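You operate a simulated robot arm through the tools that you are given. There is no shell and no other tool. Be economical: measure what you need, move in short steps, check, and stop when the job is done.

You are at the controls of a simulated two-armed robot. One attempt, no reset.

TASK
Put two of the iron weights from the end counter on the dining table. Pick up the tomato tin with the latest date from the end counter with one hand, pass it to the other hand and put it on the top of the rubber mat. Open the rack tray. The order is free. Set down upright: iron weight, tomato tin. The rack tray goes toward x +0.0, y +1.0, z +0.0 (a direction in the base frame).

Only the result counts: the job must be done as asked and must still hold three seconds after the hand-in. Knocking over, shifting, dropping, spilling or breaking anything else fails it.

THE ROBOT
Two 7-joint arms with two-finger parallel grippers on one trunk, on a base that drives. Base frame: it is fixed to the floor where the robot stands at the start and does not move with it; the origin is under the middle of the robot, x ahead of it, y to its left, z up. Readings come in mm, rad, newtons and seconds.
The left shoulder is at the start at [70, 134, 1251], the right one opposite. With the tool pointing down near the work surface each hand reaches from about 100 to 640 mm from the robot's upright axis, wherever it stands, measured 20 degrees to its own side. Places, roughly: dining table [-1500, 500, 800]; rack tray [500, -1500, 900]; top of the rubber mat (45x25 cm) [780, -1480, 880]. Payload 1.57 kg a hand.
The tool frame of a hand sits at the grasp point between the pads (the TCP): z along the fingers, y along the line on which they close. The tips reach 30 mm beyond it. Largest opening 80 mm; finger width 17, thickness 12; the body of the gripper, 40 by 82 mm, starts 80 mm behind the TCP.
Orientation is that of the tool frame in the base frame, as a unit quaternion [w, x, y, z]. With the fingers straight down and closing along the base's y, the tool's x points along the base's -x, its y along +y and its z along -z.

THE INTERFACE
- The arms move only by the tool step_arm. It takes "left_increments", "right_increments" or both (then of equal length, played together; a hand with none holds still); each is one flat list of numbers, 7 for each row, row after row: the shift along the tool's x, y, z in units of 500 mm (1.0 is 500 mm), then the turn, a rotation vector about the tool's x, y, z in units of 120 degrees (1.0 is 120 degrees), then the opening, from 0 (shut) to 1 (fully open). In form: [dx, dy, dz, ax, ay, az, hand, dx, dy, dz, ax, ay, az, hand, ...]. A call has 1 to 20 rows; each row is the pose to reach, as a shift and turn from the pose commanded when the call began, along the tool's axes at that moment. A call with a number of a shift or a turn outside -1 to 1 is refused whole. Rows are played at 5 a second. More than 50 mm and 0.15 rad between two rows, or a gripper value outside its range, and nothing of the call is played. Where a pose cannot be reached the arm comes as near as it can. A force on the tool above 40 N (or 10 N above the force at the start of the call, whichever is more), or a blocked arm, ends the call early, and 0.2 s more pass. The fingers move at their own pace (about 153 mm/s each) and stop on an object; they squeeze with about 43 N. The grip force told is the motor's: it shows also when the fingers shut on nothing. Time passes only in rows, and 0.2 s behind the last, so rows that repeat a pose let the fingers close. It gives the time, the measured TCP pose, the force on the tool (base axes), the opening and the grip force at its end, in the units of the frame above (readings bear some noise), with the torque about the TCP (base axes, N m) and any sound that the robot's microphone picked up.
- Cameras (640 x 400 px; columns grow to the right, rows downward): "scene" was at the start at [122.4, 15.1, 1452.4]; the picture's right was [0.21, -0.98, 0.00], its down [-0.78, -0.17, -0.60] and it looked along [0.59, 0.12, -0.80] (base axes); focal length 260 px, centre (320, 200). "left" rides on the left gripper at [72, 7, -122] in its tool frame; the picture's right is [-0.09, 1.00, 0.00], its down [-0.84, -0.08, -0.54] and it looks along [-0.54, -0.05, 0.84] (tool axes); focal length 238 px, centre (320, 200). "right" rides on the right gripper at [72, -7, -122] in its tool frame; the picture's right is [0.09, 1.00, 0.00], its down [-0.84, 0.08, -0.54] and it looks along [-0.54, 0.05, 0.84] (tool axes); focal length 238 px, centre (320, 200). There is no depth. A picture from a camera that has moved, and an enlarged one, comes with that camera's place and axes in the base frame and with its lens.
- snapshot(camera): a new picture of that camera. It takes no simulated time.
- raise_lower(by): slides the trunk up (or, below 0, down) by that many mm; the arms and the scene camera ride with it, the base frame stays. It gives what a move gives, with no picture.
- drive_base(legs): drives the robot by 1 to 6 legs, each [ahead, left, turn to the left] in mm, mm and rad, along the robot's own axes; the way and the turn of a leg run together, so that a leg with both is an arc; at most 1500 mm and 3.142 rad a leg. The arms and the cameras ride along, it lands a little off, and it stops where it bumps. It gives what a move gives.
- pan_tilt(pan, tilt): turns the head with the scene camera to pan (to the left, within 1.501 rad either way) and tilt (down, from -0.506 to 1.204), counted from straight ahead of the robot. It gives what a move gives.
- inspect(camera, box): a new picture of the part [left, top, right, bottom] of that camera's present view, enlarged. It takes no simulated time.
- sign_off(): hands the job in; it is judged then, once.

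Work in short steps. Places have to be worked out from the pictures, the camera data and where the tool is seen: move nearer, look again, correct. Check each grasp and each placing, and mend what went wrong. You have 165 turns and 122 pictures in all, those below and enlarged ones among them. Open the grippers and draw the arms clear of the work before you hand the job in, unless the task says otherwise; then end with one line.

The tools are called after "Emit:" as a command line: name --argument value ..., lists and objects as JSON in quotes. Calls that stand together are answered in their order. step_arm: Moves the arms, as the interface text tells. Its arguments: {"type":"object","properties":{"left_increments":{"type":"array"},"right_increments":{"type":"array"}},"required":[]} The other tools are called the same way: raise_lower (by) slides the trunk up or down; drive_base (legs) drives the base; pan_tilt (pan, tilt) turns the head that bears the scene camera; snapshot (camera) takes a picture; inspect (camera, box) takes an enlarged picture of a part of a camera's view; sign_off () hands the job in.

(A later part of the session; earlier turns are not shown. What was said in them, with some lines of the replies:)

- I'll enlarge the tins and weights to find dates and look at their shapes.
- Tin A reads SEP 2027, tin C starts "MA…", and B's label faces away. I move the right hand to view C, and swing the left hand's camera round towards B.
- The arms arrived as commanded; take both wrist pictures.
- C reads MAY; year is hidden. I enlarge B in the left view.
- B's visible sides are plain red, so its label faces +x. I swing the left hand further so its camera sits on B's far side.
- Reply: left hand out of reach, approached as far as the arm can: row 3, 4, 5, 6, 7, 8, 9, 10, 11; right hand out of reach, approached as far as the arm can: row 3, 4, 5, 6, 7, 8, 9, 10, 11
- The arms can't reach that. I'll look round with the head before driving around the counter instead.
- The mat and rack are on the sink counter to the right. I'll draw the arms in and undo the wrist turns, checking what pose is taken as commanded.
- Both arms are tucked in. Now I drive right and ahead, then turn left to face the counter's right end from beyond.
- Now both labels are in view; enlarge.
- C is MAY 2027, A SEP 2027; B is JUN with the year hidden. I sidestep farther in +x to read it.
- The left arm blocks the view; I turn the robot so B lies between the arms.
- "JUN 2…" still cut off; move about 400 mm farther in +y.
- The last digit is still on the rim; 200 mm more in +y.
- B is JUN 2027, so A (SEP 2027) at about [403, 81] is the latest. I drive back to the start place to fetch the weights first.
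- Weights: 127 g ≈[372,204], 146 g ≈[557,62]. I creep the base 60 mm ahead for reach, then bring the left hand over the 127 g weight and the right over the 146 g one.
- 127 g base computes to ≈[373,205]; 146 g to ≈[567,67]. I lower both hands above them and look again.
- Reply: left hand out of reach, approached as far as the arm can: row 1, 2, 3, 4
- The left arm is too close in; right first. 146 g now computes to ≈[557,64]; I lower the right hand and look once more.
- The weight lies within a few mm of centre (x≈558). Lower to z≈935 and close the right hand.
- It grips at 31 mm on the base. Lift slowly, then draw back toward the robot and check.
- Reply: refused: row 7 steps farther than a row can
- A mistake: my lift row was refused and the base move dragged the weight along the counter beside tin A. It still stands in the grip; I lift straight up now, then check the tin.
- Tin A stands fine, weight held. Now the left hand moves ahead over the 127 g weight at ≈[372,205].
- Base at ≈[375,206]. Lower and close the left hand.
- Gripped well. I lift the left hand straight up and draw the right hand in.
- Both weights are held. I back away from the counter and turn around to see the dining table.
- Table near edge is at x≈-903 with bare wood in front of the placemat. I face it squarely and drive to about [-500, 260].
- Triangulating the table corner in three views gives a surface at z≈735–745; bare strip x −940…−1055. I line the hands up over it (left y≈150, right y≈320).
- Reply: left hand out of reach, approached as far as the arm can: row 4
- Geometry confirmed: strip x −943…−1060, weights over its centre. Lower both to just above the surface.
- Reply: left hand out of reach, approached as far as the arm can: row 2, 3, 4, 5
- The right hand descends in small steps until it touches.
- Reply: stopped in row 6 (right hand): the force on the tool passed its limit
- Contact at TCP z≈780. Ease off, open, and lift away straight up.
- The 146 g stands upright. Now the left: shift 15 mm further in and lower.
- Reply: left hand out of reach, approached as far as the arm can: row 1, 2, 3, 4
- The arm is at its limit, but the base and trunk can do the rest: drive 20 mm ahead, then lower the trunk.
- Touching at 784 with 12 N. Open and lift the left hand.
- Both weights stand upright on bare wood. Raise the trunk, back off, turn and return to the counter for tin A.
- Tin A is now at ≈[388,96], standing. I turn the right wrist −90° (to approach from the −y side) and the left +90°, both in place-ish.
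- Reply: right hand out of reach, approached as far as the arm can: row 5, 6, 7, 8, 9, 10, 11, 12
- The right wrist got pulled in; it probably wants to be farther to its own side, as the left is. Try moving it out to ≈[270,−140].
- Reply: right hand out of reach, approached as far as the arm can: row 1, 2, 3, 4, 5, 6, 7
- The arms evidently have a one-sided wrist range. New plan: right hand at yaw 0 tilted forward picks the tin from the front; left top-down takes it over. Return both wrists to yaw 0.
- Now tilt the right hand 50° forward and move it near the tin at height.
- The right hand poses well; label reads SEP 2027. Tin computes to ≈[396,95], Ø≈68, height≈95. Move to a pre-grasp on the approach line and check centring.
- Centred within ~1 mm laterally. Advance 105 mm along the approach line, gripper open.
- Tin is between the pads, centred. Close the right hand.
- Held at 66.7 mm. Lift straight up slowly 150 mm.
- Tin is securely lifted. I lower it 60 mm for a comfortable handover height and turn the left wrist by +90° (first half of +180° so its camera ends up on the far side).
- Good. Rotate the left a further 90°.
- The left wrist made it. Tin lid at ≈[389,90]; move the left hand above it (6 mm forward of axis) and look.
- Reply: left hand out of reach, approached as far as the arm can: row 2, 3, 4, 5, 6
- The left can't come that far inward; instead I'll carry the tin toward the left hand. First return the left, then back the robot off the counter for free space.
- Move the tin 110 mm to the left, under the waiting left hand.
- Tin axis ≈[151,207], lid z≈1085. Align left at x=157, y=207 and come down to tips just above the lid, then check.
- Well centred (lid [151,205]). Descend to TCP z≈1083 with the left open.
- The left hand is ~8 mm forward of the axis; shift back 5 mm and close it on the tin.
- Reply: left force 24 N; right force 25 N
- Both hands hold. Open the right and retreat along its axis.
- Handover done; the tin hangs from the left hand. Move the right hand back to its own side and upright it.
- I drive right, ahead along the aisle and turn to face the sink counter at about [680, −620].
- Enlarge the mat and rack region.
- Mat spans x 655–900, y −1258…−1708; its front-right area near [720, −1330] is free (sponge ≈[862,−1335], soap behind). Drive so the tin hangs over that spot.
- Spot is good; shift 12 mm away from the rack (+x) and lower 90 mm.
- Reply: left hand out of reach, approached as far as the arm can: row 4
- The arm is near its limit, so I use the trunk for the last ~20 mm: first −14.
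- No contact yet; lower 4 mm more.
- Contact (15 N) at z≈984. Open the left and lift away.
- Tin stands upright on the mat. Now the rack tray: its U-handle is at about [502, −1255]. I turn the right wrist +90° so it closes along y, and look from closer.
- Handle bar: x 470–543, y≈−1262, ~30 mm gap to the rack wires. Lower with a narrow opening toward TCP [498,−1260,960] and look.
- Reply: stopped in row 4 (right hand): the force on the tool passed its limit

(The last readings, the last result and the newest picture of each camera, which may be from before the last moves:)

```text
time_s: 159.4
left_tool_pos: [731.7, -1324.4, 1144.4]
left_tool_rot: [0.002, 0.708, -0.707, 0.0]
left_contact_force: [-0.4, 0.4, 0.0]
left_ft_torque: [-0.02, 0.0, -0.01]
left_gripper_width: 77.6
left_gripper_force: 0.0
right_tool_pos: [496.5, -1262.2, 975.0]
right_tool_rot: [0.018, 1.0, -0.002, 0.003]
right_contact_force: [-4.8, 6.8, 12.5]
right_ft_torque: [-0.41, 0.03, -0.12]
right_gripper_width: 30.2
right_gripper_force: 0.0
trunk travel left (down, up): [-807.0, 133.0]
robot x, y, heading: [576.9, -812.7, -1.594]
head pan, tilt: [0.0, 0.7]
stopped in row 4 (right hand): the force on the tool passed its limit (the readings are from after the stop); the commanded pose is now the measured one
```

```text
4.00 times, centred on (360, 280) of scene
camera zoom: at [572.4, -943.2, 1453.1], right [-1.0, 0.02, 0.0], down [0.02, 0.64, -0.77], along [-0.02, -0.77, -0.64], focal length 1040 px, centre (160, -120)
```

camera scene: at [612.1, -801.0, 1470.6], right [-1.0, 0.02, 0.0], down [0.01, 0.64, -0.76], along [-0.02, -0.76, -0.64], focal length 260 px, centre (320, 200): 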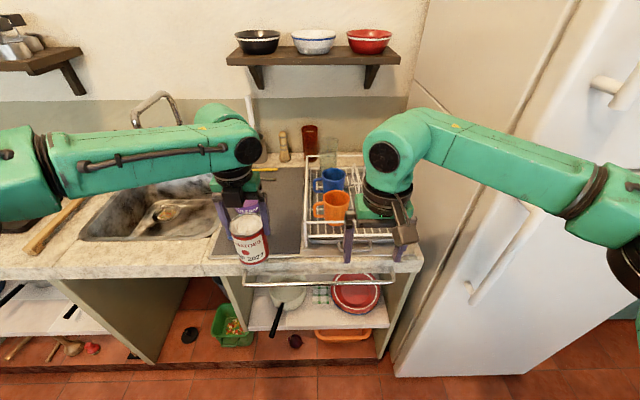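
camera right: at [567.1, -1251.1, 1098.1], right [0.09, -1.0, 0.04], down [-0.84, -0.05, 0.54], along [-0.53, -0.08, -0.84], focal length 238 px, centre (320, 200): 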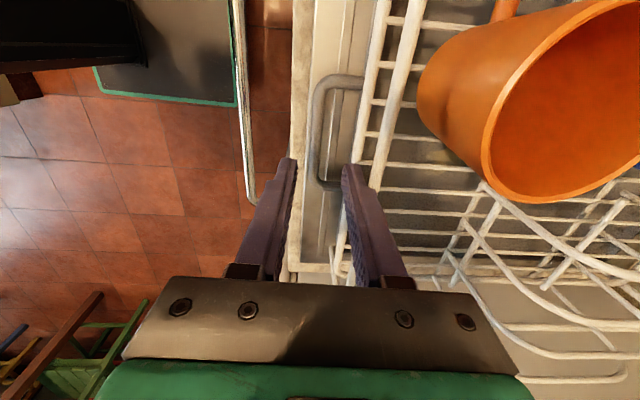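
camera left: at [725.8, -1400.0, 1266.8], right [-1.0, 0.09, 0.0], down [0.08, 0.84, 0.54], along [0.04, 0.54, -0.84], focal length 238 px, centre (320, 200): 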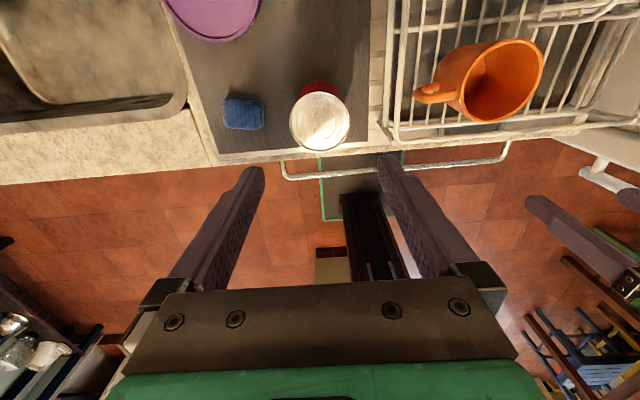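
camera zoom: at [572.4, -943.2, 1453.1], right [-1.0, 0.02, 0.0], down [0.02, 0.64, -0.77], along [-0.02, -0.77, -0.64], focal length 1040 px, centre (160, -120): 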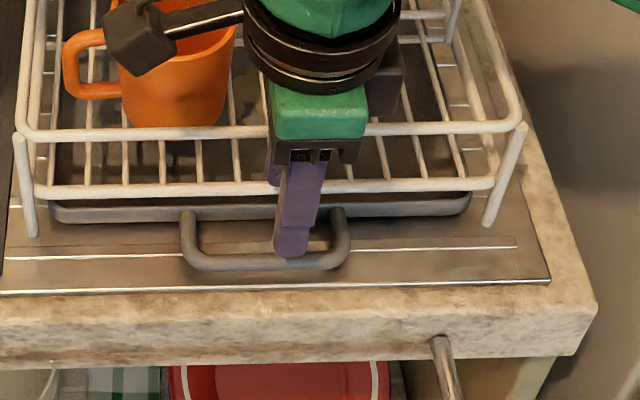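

Contact stopped it at z=975 (tip ≈945), likely rear fingertip on the rack's upper wire. Raise 25 mm at once and examine.

Emit:
step_arm --right_increments '[0, 0, -0.02, 0, 0, 0, 0.43, 0, 0, -0.05, 0, 0, 0, 0.43]'

Emit:
inspect --camera "right" --box '[250, 80, 450, 220]'

```text
time_s: 160.0
left_tool_pos: [731.9, -1326.2, 1142.2]
left_tool_rot: [0.002, 0.707, -0.707, -0.001]
left_contact_force: [1.0, -0.1, -0.2]
left_ft_torque: [0.0, 0.04, 0.0]
left_gripper_width: 77.3
left_gripper_force: 0.1
right_tool_pos: [497.3, -1261.6, 997.8]
right_tool_rot: [0.018, 1.0, -0.001, 0.003]
right_contact_force: [0.0, 7.8, -7.2]
right_ft_torque: [0.25, 0.03, 0.06]
right_gripper_width: 28.5
right_gripper_force: 0.1
trunk travel left (down, up): [-807.0, 133.0]
robot x, y, heading: [577.2, -811.8, -1.59]
head pan, tilt: [0.0, 0.7]
```

```text
2.86 times, centred on (350, 150) of right
camera zoom: at [568.6, -1251.6, 1119.8], right [0.09, -1.0, 0.03], down [-0.84, -0.06, 0.54], along [-0.54, -0.08, -0.84], focal length 681 px, centre (234, 343)
```

zoom: 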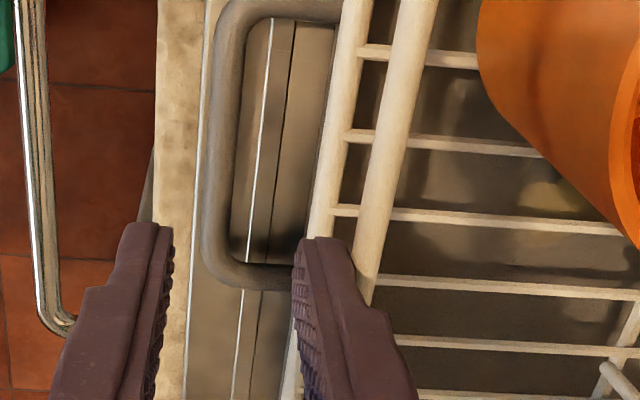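

The upper rim wire (z≈985, y≈−1289) rubs the rear finger. Straddling is too tight; instead I'll hook the handle with closed fingers, tilted forward. First free the hand: away in +y, then up.

Emit:
step_arm --right_increments '[0, -0.03, 0, 0, 0, 0, 0.43, 0, -0.06, 0, 0, 0, 0, 0.43, 0, -0.06, -0.08, 0, 0, 0, 0.3, 0, -0.06, -0.16, 0, 0, 0, 0]'

Emit:
inspect --camera "scene" --box '[240, 170, 440, 330]'

```text
time_s: 161.0
left_tool_pos: [731.2, -1327.4, 1142.0]
left_tool_rot: [0.001, 0.708, -0.707, -0.001]
left_contact_force: [0.0, -0.6, 0.5]
left_ft_torque: [-0.03, -0.02, 0.0]
left_gripper_width: 77.3
left_gripper_force: 0.0
right_tool_pos: [493.9, -1232.7, 1080.2]
right_tool_rot: [0.018, 1.0, -0.002, 0.003]
right_contact_force: [-0.4, 0.3, -0.8]
right_ft_torque: [0.03, -0.02, 0.01]
right_gripper_width: 0.0
right_gripper_force: 21.1
trunk travel left (down, up): [-807.0, 133.0]
robot x, y, heading: [577.4, -816.0, -1.591]
head pan, tilt: [0.0, 0.7]
```

```text
2.50 times, centred on (340, 250) of scene
camera zoom: at [573.4, -947.4, 1452.7], right [-1.0, 0.02, 0.0], down [0.01, 0.64, -0.77], along [-0.02, -0.76, -0.64], focal length 650 px, centre (270, 75)
```

zoom: 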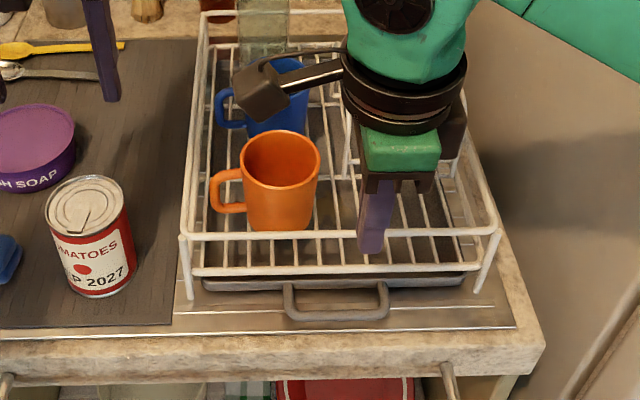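

Rack and mugs unmoved. Turn the right wrist back to yaw 0 with closed fingers.

Emit:
step_arm --right_increments '[0.002, 0, 0, 0, 0, -0.0625, 0, 0.004, 0, 0, 0, 0, -0.125, 0, 0.006, 0, 0, 0, 0, -0.1875, 0, 0.008, 0, 0, 0, 0, -0.25, 0, 0.01, 0, 0, 0, 0, -0.3125, 0, 0.012, 0, 0, 0, 0, -0.375, 0, 0.014, 0, 0, 0, 0, -0.4375, 0, 0.016, 0, 0, 0, 0, -0.5, 0, 0.018, 0, 0, 0, 0, -0.5625, 0, 0.02, 0, 0, 0, 0, -0.625, 0, 0.022, 0, 0, 0, 0, -0.6875, 0, 0.024, 0, 0, 0, 0, -0.75, 0]'

```text
time_s: 163.6
left_tool_pos: [731.7, -1327.6, 1142.0]
left_tool_rot: [0.001, 0.708, -0.706, -0.001]
left_contact_force: [0.8, -0.7, 0.5]
left_ft_torque: [0.01, -0.02, 0.03]
left_gripper_width: 77.6
left_gripper_force: 0.0
right_tool_pos: [509.7, -1231.3, 1076.5]
right_tool_rot: [0.014, 0.707, 0.707, -0.009]
right_contact_force: [0.4, 0.0, -0.7]
right_ft_torque: [0.0, 0.01, 0.07]
right_gripper_width: 0.0
right_gripper_force: 21.7
trunk travel left (down, up): [-807.0, 133.0]
robot x, y, heading: [572.5, -811.3, -1.596]
head pan, tilt: [0.0, 0.7]
```

Tilt the closed right hand ~20° forward and lower to staging [506,−1250,1000].

Emit:
step_arm --right_increments '[-0.011, -0.003, 0.05, 0, -0.05, 0, 0, -0.022, -0.006, 0.1, 0, -0.1, 0, 0, -0.033, -0.008, 0.153, 0, -0.15, 0, 0]'

Emit:
inspect --camera "right" --box '[220, 60, 440, 210]'

Emit:
inspect --camera "scene" --box '[300, 230, 420, 330]'

```text
time_s: 164.4
left_tool_pos: [731.9, -1328.0, 1141.2]
left_tool_rot: [0.002, 0.708, -0.707, -0.001]
left_contact_force: [-0.1, -0.5, -0.1]
left_ft_torque: [-0.01, 0.04, -0.01]
left_gripper_width: 77.6
left_gripper_force: 0.1
right_tool_pos: [503.6, -1249.7, 1001.0]
right_tool_rot: [0.126, 0.698, 0.695, -0.121]
right_contact_force: [-0.3, -0.3, 0.1]
right_ft_torque: [0.0, 0.0, -0.02]
right_gripper_width: 0.0
right_gripper_force: 21.4
trunk travel left (down, up): [-807.0, 133.0]
robot x, y, heading: [574.7, -809.8, -1.591]
head pan, tilt: [0.0, 0.7]
```

```text
2.67 times, centred on (330, 135) of right
camera zoom: at [495.5, -1141.1, 1091.1], right [1.0, 0.08, -0.03], down [0.07, -0.6, 0.8], along [0.05, -0.8, -0.6], focal length 636 px, centre (293, 373)
```

zoom: 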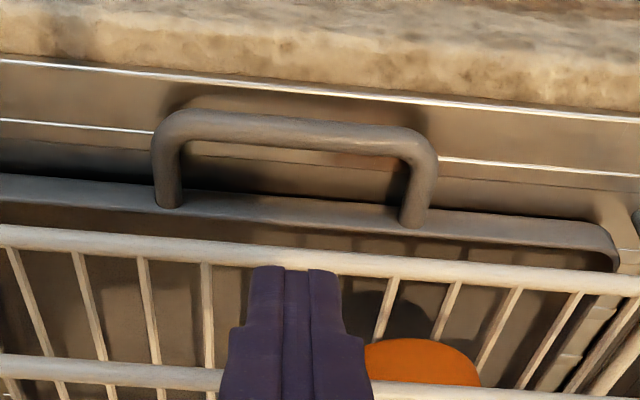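

```text
4.00 times, centred on (360, 280) of scene
camera zoom: at [573.0, -947.7, 1452.7], right [-1.0, 0.02, 0.0], down [0.02, 0.64, -0.76], along [-0.02, -0.76, -0.64], focal length 1040 px, centre (160, -120)
```

zoom: 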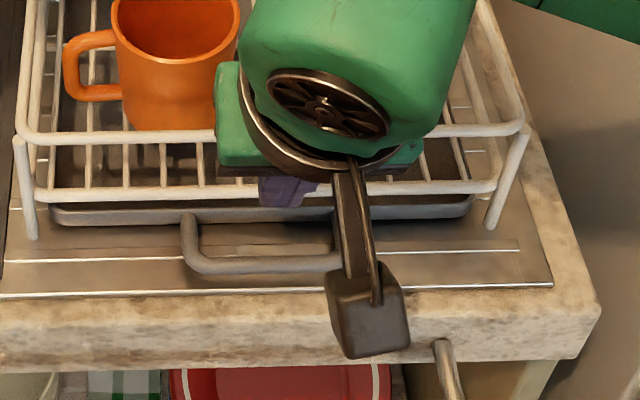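

The gap between bar and tray rim is only ~20 mm (bar ≈ y −1263, z 896), too tight for the 17 mm finger width, but fine for one 12 mm-thick finger. So: grip the bar at yaw 90 with a slight 8° forward tilt (clears the upper wire). Back up and untilt first.

Emit:
step_arm --right_increments '[-0.001, 0, -0.045, 0, 0.05, 0, 0, -0.003, 0, -0.09, 0, 0.1, 0, 0, -0.004, 0, -0.127, 0, 0.166, 0, 0]'

Emit:
step_arm --right_increments '[0, 0, 0, 0, 0, 0.0625, 0, 0, 0, 0, 0, 0, 0.125, 0, 0, 0, 0, 0, 0, 0.1875, 0, 0, 0, 0, 0, 0, 0.25, 0, 0, 0, 0, 0, 0, 0.3125, 0, 0, 0, 0, 0, 0, 0.375, 0, 0, 0, 0, 0, 0, 0.4375, 0, 0, 0, 0, 0, 0, 0.5, 0, 0, 0, 0, 0, 0, 0.5625, 0, 0, 0, 0, 0, 0, 0.625, 0, 0, 0, 0, 0, 0, 0.6875, 0, 0, 0, 0, 0, 0, 0.75, 0]'

```text
time_s: 165.2
left_tool_pos: [731.4, -1327.6, 1141.3]
left_tool_rot: [0.002, 0.708, -0.706, -0.002]
left_contact_force: [-0.5, 0.6, -0.6]
left_ft_torque: [0.0, 0.0, -0.02]
left_gripper_width: 77.7
left_gripper_force: 0.1
right_tool_pos: [502.5, -1231.6, 1061.0]
right_tool_rot: [0.001, 0.709, 0.706, 0.004]
right_contact_force: [0.2, -0.3, 0.2]
right_ft_torque: [0.01, -0.01, 0.0]
right_gripper_width: 0.0
right_gripper_force: 21.4
trunk travel left (down, up): [-807.0, 133.0]
robot x, y, heading: [577.2, -809.6, -1.592]
head pan, tilt: [0.0, 0.7]
```

```text
time_s: 167.8
left_tool_pos: [732.3, -1328.2, 1142.2]
left_tool_rot: [-0.001, -0.707, 0.707, 0.001]
left_contact_force: [0.0, 0.5, 0.2]
left_ft_torque: [0.02, 0.01, 0.0]
left_gripper_width: 77.2
left_gripper_force: 0.1
right_tool_pos: [504.1, -1230.3, 1062.1]
right_tool_rot: [0.0, 1.0, -0.002, 0.002]
right_contact_force: [0.0, 0.2, -0.8]
right_ft_torque: [-0.02, -0.05, -0.01]
right_gripper_width: 0.1
right_gripper_force: 21.2
trunk travel left (down, up): [-807.0, 133.0]
robot x, y, heading: [576.9, -812.7, -1.597]
head pan, tilt: [0.0, 0.7]
```

Now tilt 8° and lower to a pre-grasp 45 mm short of the bar, fingers 18 mm open; check the view.

Emit:
step_arm --right_increments '[0, 0.02, 0.05, -0.033, 0, 0, 0.225, 0, 0.04, 0.1, -0.0667, 0, 0, 0.225, 0, 0.047, 0.15, -0.0667, 0, 0, 0.225, 0, 0.047, 0.199, -0.0667, 0, 0, 0.225]'

Emit:
inspect --camera "right" --box '[230, 60, 430, 200]'

Emit:
inspect --camera "scene" --box '[310, 240, 420, 320]'

```text
time_s: 168.8
left_tool_pos: [732.0, -1327.8, 1140.4]
left_tool_rot: [0.001, 0.708, -0.707, -0.001]
left_contact_force: [0.3, 0.0, 0.3]
left_ft_torque: [-0.03, -0.05, 0.01]
left_gripper_width: 77.5
left_gripper_force: 0.0
right_tool_pos: [503.7, -1253.4, 961.7]
right_tool_rot: [0.071, 0.998, -0.002, 0.003]
right_contact_force: [0.1, 1.5, -1.1]
right_ft_torque: [0.0, -0.05, -0.02]
right_gripper_width: 17.9
right_gripper_force: 0.0
trunk travel left (down, up): [-807.0, 133.0]
robot x, y, heading: [575.9, -813.4, -1.595]
head pan, tilt: [0.0, 0.7]
```

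```text
2.86 times, centred on (330, 130) of right
camera zoom: at [575.6, -1230.5, 1081.9], right [0.09, -0.99, 0.14], down [-0.84, 0.0, 0.54], along [-0.54, -0.17, -0.83], focal length 681 px, centre (291, 400)
```

zoom: 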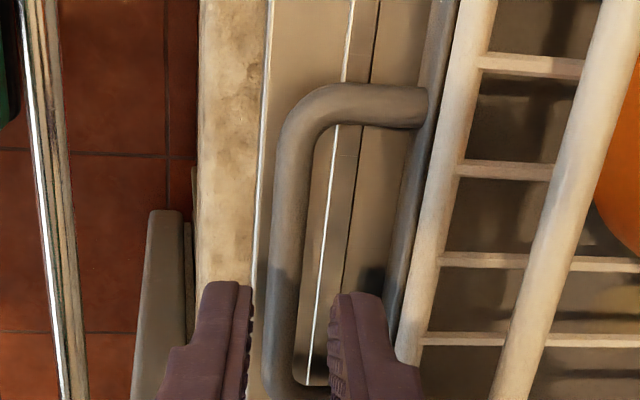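

```text
5.00 times, centred on (365, 280) of scene
camera zoom: at [573.1, -948.1, 1452.7], right [-1.0, 0.02, 0.0], down [0.01, 0.64, -0.76], along [-0.02, -0.76, -0.64], focal length 1299 px, centre (95, -200)
```

zoom: 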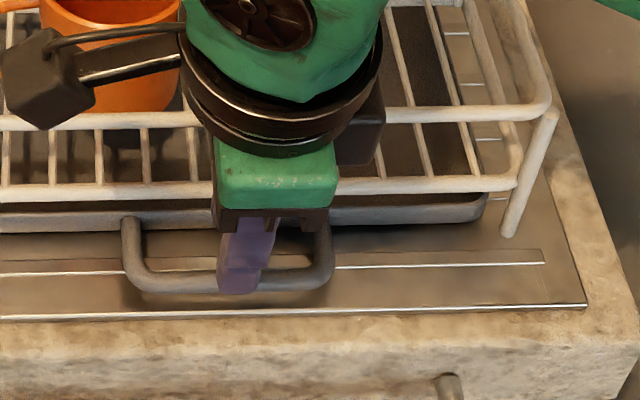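

Bar lies within 2 mm of the finger mid-plane, rim ≈33 mm away—clear. Advance 44 mm along the fingers and close.

Emit:
step_arm --right_increments '[0, -0.003, 0.03, 0, 0, 0, 0.3, 0, -0.003, 0.06, 0, 0, 0, 0.3, 0, -0.003, 0.078, 0, 0, 0, 0.3, 0, -0.003, 0.087, 0, 0, 0, 0.3, 0, -0.003, 0.087, 0, 0, 0, 0, 0, -0.003, 0.087, 0, 0, 0, 0]'

Emit:
inspect --camera "right" --box '[230, 80, 430, 220]'

```text
time_s: 170.2
left_tool_pos: [731.8, -1327.1, 1142.3]
left_tool_rot: [0.0, 0.708, -0.707, -0.001]
left_contact_force: [-0.2, 0.0, 0.2]
left_ft_torque: [-0.04, 0.0, 0.0]
left_gripper_width: 77.6
left_gripper_force: 0.1
right_tool_pos: [507.6, -1257.7, 919.2]
right_tool_rot: [0.07, 0.998, -0.002, 0.002]
right_contact_force: [0.7, 0.3, 2.4]
right_ft_torque: [-0.02, 0.01, -0.21]
right_gripper_width: 9.7
right_gripper_force: 27.7
trunk travel left (down, up): [-807.0, 133.0]
robot x, y, heading: [579.8, -816.8, -1.594]
head pan, tilt: [0.0, 0.7]
```

```text
2.86 times, centred on (330, 150) of right
camera zoom: at [577.1, -1235.0, 1039.1], right [0.09, -0.99, 0.14], down [-0.84, 0.0, 0.54], along [-0.54, -0.17, -0.83], focal length 681 px, centre (291, 343)
```

zoom: 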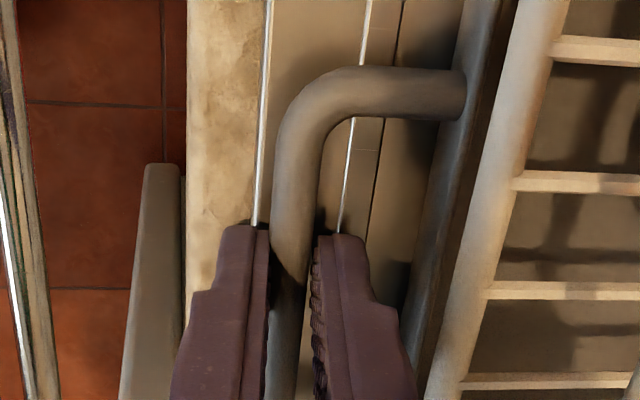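

The bar is gripped (9.7 mm). Pull 60 mm in +y.

Emit:
step_arm --right_increments '[0, -0.02, -0.003, 0, 0, 0, 0, 0, -0.04, -0.006, 0, 0, 0, 0, 0, -0.06, -0.009, 0, 0, 0, 0, 0, -0.08, -0.012, 0, 0, 0, 0, 0, -0.1, -0.015, 0, 0, 0, 0, 0, -0.12, -0.017, 0, 0, 0, 0]'

Emit:
inspect --camera "scene" --box '[220, 180, 440, 330]'

```text
time_s: 171.6
left_tool_pos: [733.0, -1327.0, 1141.7]
left_tool_rot: [0.003, 0.708, -0.706, -0.002]
left_contact_force: [-0.2, 0.1, 0.4]
left_ft_torque: [0.0, 0.0, -0.03]
left_gripper_width: 77.5
left_gripper_force: 0.0
right_tool_pos: [506.5, -1196.9, 919.4]
right_tool_rot: [0.07, 0.998, -0.001, 0.003]
right_contact_force: [6.9, 0.1, 5.6]
right_ft_torque: [-0.05, -0.83, -0.1]
right_gripper_width: 9.8
right_gripper_force: 28.3
trunk travel left (down, up): [-807.0, 133.0]
robot x, y, heading: [575.4, -809.9, -1.594]
head pan, tilt: [0.0, 0.7]
```

```text
2.67 times, centred on (330, 255) of scene
camera zoom: at [575.3, -946.7, 1452.8], right [-1.0, 0.02, 0.0], down [0.01, 0.64, -0.77], along [-0.02, -0.77, -0.64], focal length 693 px, centre (293, 53)
```

zoom: 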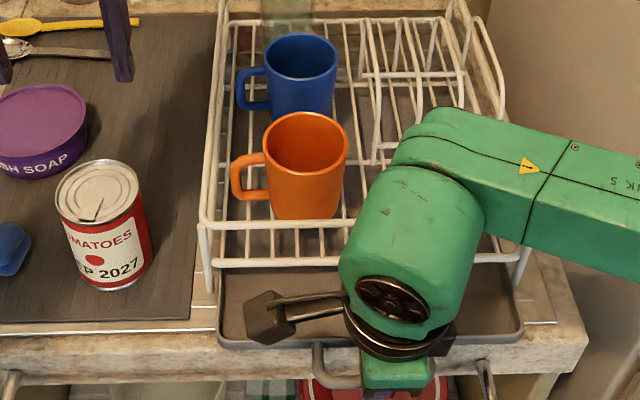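

The tray slides freely. Continue pulling with the base in steps, watching the force.

Emit:
drive_base --legs '[[-60, -1.5, 0]]'

```text
time_s: 172.6
left_tool_pos: [730.9, -1271.6, 1142.0]
left_tool_rot: [-0.001, -0.706, 0.708, 0.003]
left_contact_force: [0.5, -0.4, -1.1]
left_ft_torque: [-0.01, 0.02, -0.01]
left_gripper_width: 77.8
left_gripper_force: 0.1
right_tool_pos: [504.4, -1141.4, 918.9]
right_tool_rot: [0.069, 0.998, -0.003, 0.002]
right_contact_force: [9.4, -0.8, 3.3]
right_ft_torque: [0.02, -0.92, -0.04]
right_gripper_width: 9.6
right_gripper_force: 28.5
trunk travel left (down, up): [-807.0, 133.0]
robot x, y, heading: [577.4, -754.3, -1.598]
head pan, tilt: [0.0, 0.7]
```

Moved to y −1141 with little force; correct the small side load and pull another 50 mm.

Emit:
drive_base --legs '[[-50, 2, 0.004]]'

Emit:
inspect --camera "scene" --box '[200, 200, 440, 400]'

```text
time_s: 173.5
left_tool_pos: [731.2, -1221.0, 1140.4]
left_tool_rot: [0.0, 0.708, -0.707, -0.001]
left_contact_force: [-0.8, -0.9, -0.4]
left_ft_torque: [0.01, 0.01, 0.02]
left_gripper_width: 77.6
left_gripper_force: 0.1
right_tool_pos: [506.2, -1093.4, 918.8]
right_tool_rot: [0.071, 0.997, -0.003, 0.005]
right_contact_force: [-12.0, -1.1, 4.0]
right_ft_torque: [-0.01, -0.41, -0.16]
right_gripper_width: 10.0
right_gripper_force: 28.1
trunk travel left (down, up): [-807.0, 133.0]
robot x, y, heading: [577.0, -705.1, -1.597]
head pan, tilt: [0.0, 0.7]
```

```text
2.00 times, centred on (320, 300) of scene
camera zoom: at [572.4, -842.8, 1452.7], right [-1.0, 0.02, 0.0], down [0.02, 0.65, -0.76], along [-0.02, -0.76, -0.65], focal length 520 px, centre (320, 0)
```

zoom: 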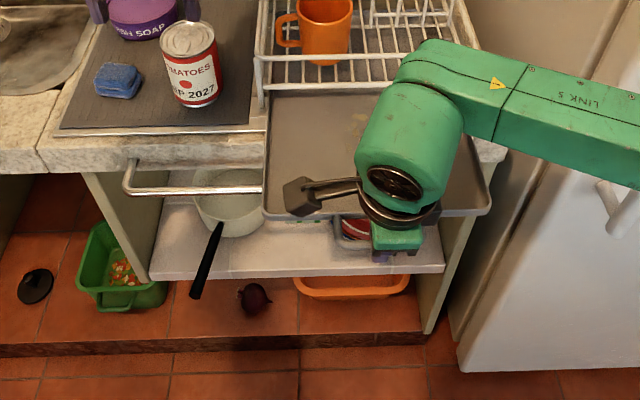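

165 mm out, still free. Another 40 mm.

Emit:
drive_base --legs '[[-40, -2, 0]]'

```text
time_s: 174.4
left_tool_pos: [732.9, -1187.2, 1141.8]
left_tool_rot: [0.002, 0.708, -0.706, -0.002]
left_contact_force: [-0.2, -0.4, -0.4]
left_ft_torque: [-0.01, 0.0, 0.0]
left_gripper_width: 77.6
left_gripper_force: 0.1
right_tool_pos: [502.9, -1067.0, 920.4]
right_tool_rot: [0.086, 0.996, -0.008, 0.004]
right_contact_force: [-0.9, -1.6, -1.4]
right_ft_torque: [-0.15, -0.41, 0.07]
right_gripper_width: 9.9
right_gripper_force: 27.6
trunk travel left (down, up): [-807.0, 133.0]
robot x, y, heading: [576.3, -672.4, -1.597]
head pan, tilt: [0.0, 0.7]
stopped in leg 1: the force on the tool passed its limit (the readings are from after the stop); the commanded pose is now the measured one
```

The stop is reached at ~190 mm: fully open. Release and lift along the fingers, then view.

Emit:
step_arm --right_increments '[0, 0, 0, 0, 0, 0, 0.3, 0, 0, 0, 0, 0, 0, 0.35, 0, 0, -0.04, 0, 0, 0, 0.35, 0, 0, -0.1, 0, 0, 0, 0.35, 0, 0, -0.18, 0, 0, 0, 0.35, 0, 0, -0.26, 0, 0, 0, 0.6, 0, 0, -0.32, 0, 0, 0, 1]'

Emit:
snapshot --camera "scene"

Emit:
snapshot --camera "right"

```text
time_s: 176.0
left_tool_pos: [732.5, -1186.3, 1141.9]
left_tool_rot: [0.001, 0.708, -0.706, -0.002]
left_contact_force: [0.5, -0.2, -0.9]
left_ft_torque: [0.02, 0.04, 0.01]
left_gripper_width: 77.7
left_gripper_force: 0.1
right_tool_pos: [502.0, -1039.4, 1079.4]
right_tool_rot: [0.085, 0.996, -0.007, 0.005]
right_contact_force: [0.3, -0.8, -0.1]
right_ft_torque: [-0.02, -0.04, -0.05]
right_gripper_width: 79.9
right_gripper_force: 0.1
trunk travel left (down, up): [-807.0, 133.0]
robot x, y, heading: [580.4, -674.3, -1.596]
head pan, tilt: [0.0, 0.7]
```

```text
25 pictures are left
camera scene: at [575.2, -805.9, 1452.7], right [-1.0, 0.02, 0.0], down [0.02, 0.64, -0.77], along [-0.02, -0.76, -0.64], focal length 260 px, centre (320, 200)
```

scene: 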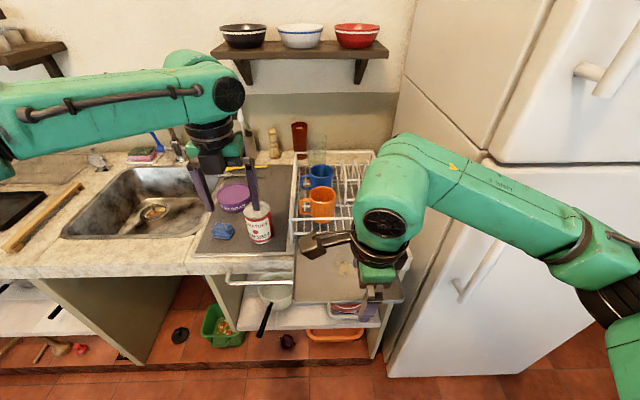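

```text
24 pictures are left
camera right: at [571.3, -1013.5, 1198.9], right [0.08, -0.98, 0.17], down [-0.84, 0.03, 0.54], along [-0.53, -0.19, -0.82], focal length 238 px, centre (320, 200)
```

right: 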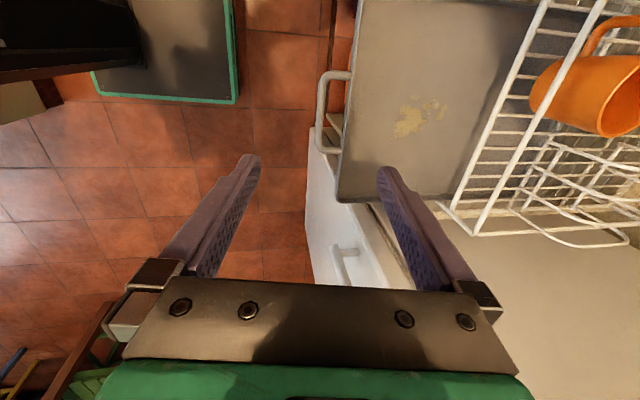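

The tray is fully open and the tin stands. Back the robot away and take a last look.

Emit:
drive_base --legs '[[-150, 0, 0]]'

Emit:
inspect --camera "scene" --box '[180, 140, 440, 340]'

```text
time_s: 177.4
left_tool_pos: [737.5, -1035.4, 1140.3]
left_tool_rot: [0.001, 0.707, -0.707, -0.002]
left_contact_force: [-0.4, 0.5, 0.4]
left_ft_torque: [0.01, 0.01, 0.0]
left_gripper_width: 77.4
left_gripper_force: 0.0
right_tool_pos: [505.2, -888.6, 1077.8]
right_tool_rot: [0.085, 0.996, -0.007, 0.005]
right_contact_force: [0.5, -0.2, 0.1]
right_ft_torque: [-0.03, 0.01, 0.0]
right_gripper_width: 80.0
right_gripper_force: 0.1
trunk travel left (down, up): [-807.0, 133.0]
robot x, y, heading: [583.1, -515.3, -1.593]
head pan, tilt: [0.0, 0.7]
```

```text
2.00 times, centred on (310, 240) of scene
camera zoom: at [578.8, -656.1, 1452.3], right [-1.0, 0.03, 0.0], down [0.02, 0.65, -0.76], along [-0.02, -0.76, -0.65], focal length 520 px, centre (340, 120)
```

zoom: 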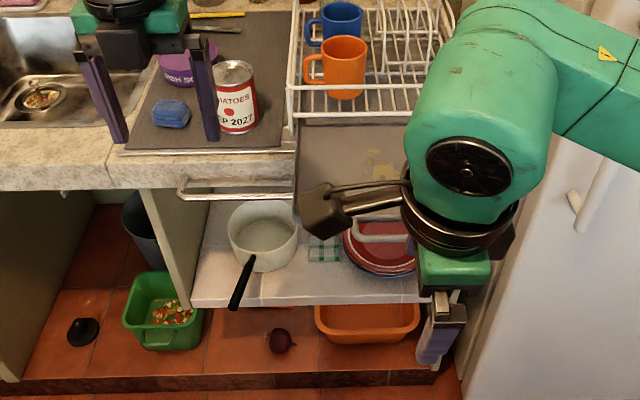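

All is in place: the tin is upright on the mat, the tray is out and nothing else looks disturbed. I hand the job in.

Emit:
sign_off

```text
The job is handed in.
```

I handed the job in with all three parts done: the 127 g and 146 g weights upright on the dining table, the SEP 2027 tin passed from right hand to left and upright on the rubber mat, and the rack tray pulled about 190 mm in +y to its stop. On the way I dragged the 146 g weight along the counter beside that tin before lifting it, and a fingertip rubbed the rack's top wire; nothing fell and I saw no shift in the rack.
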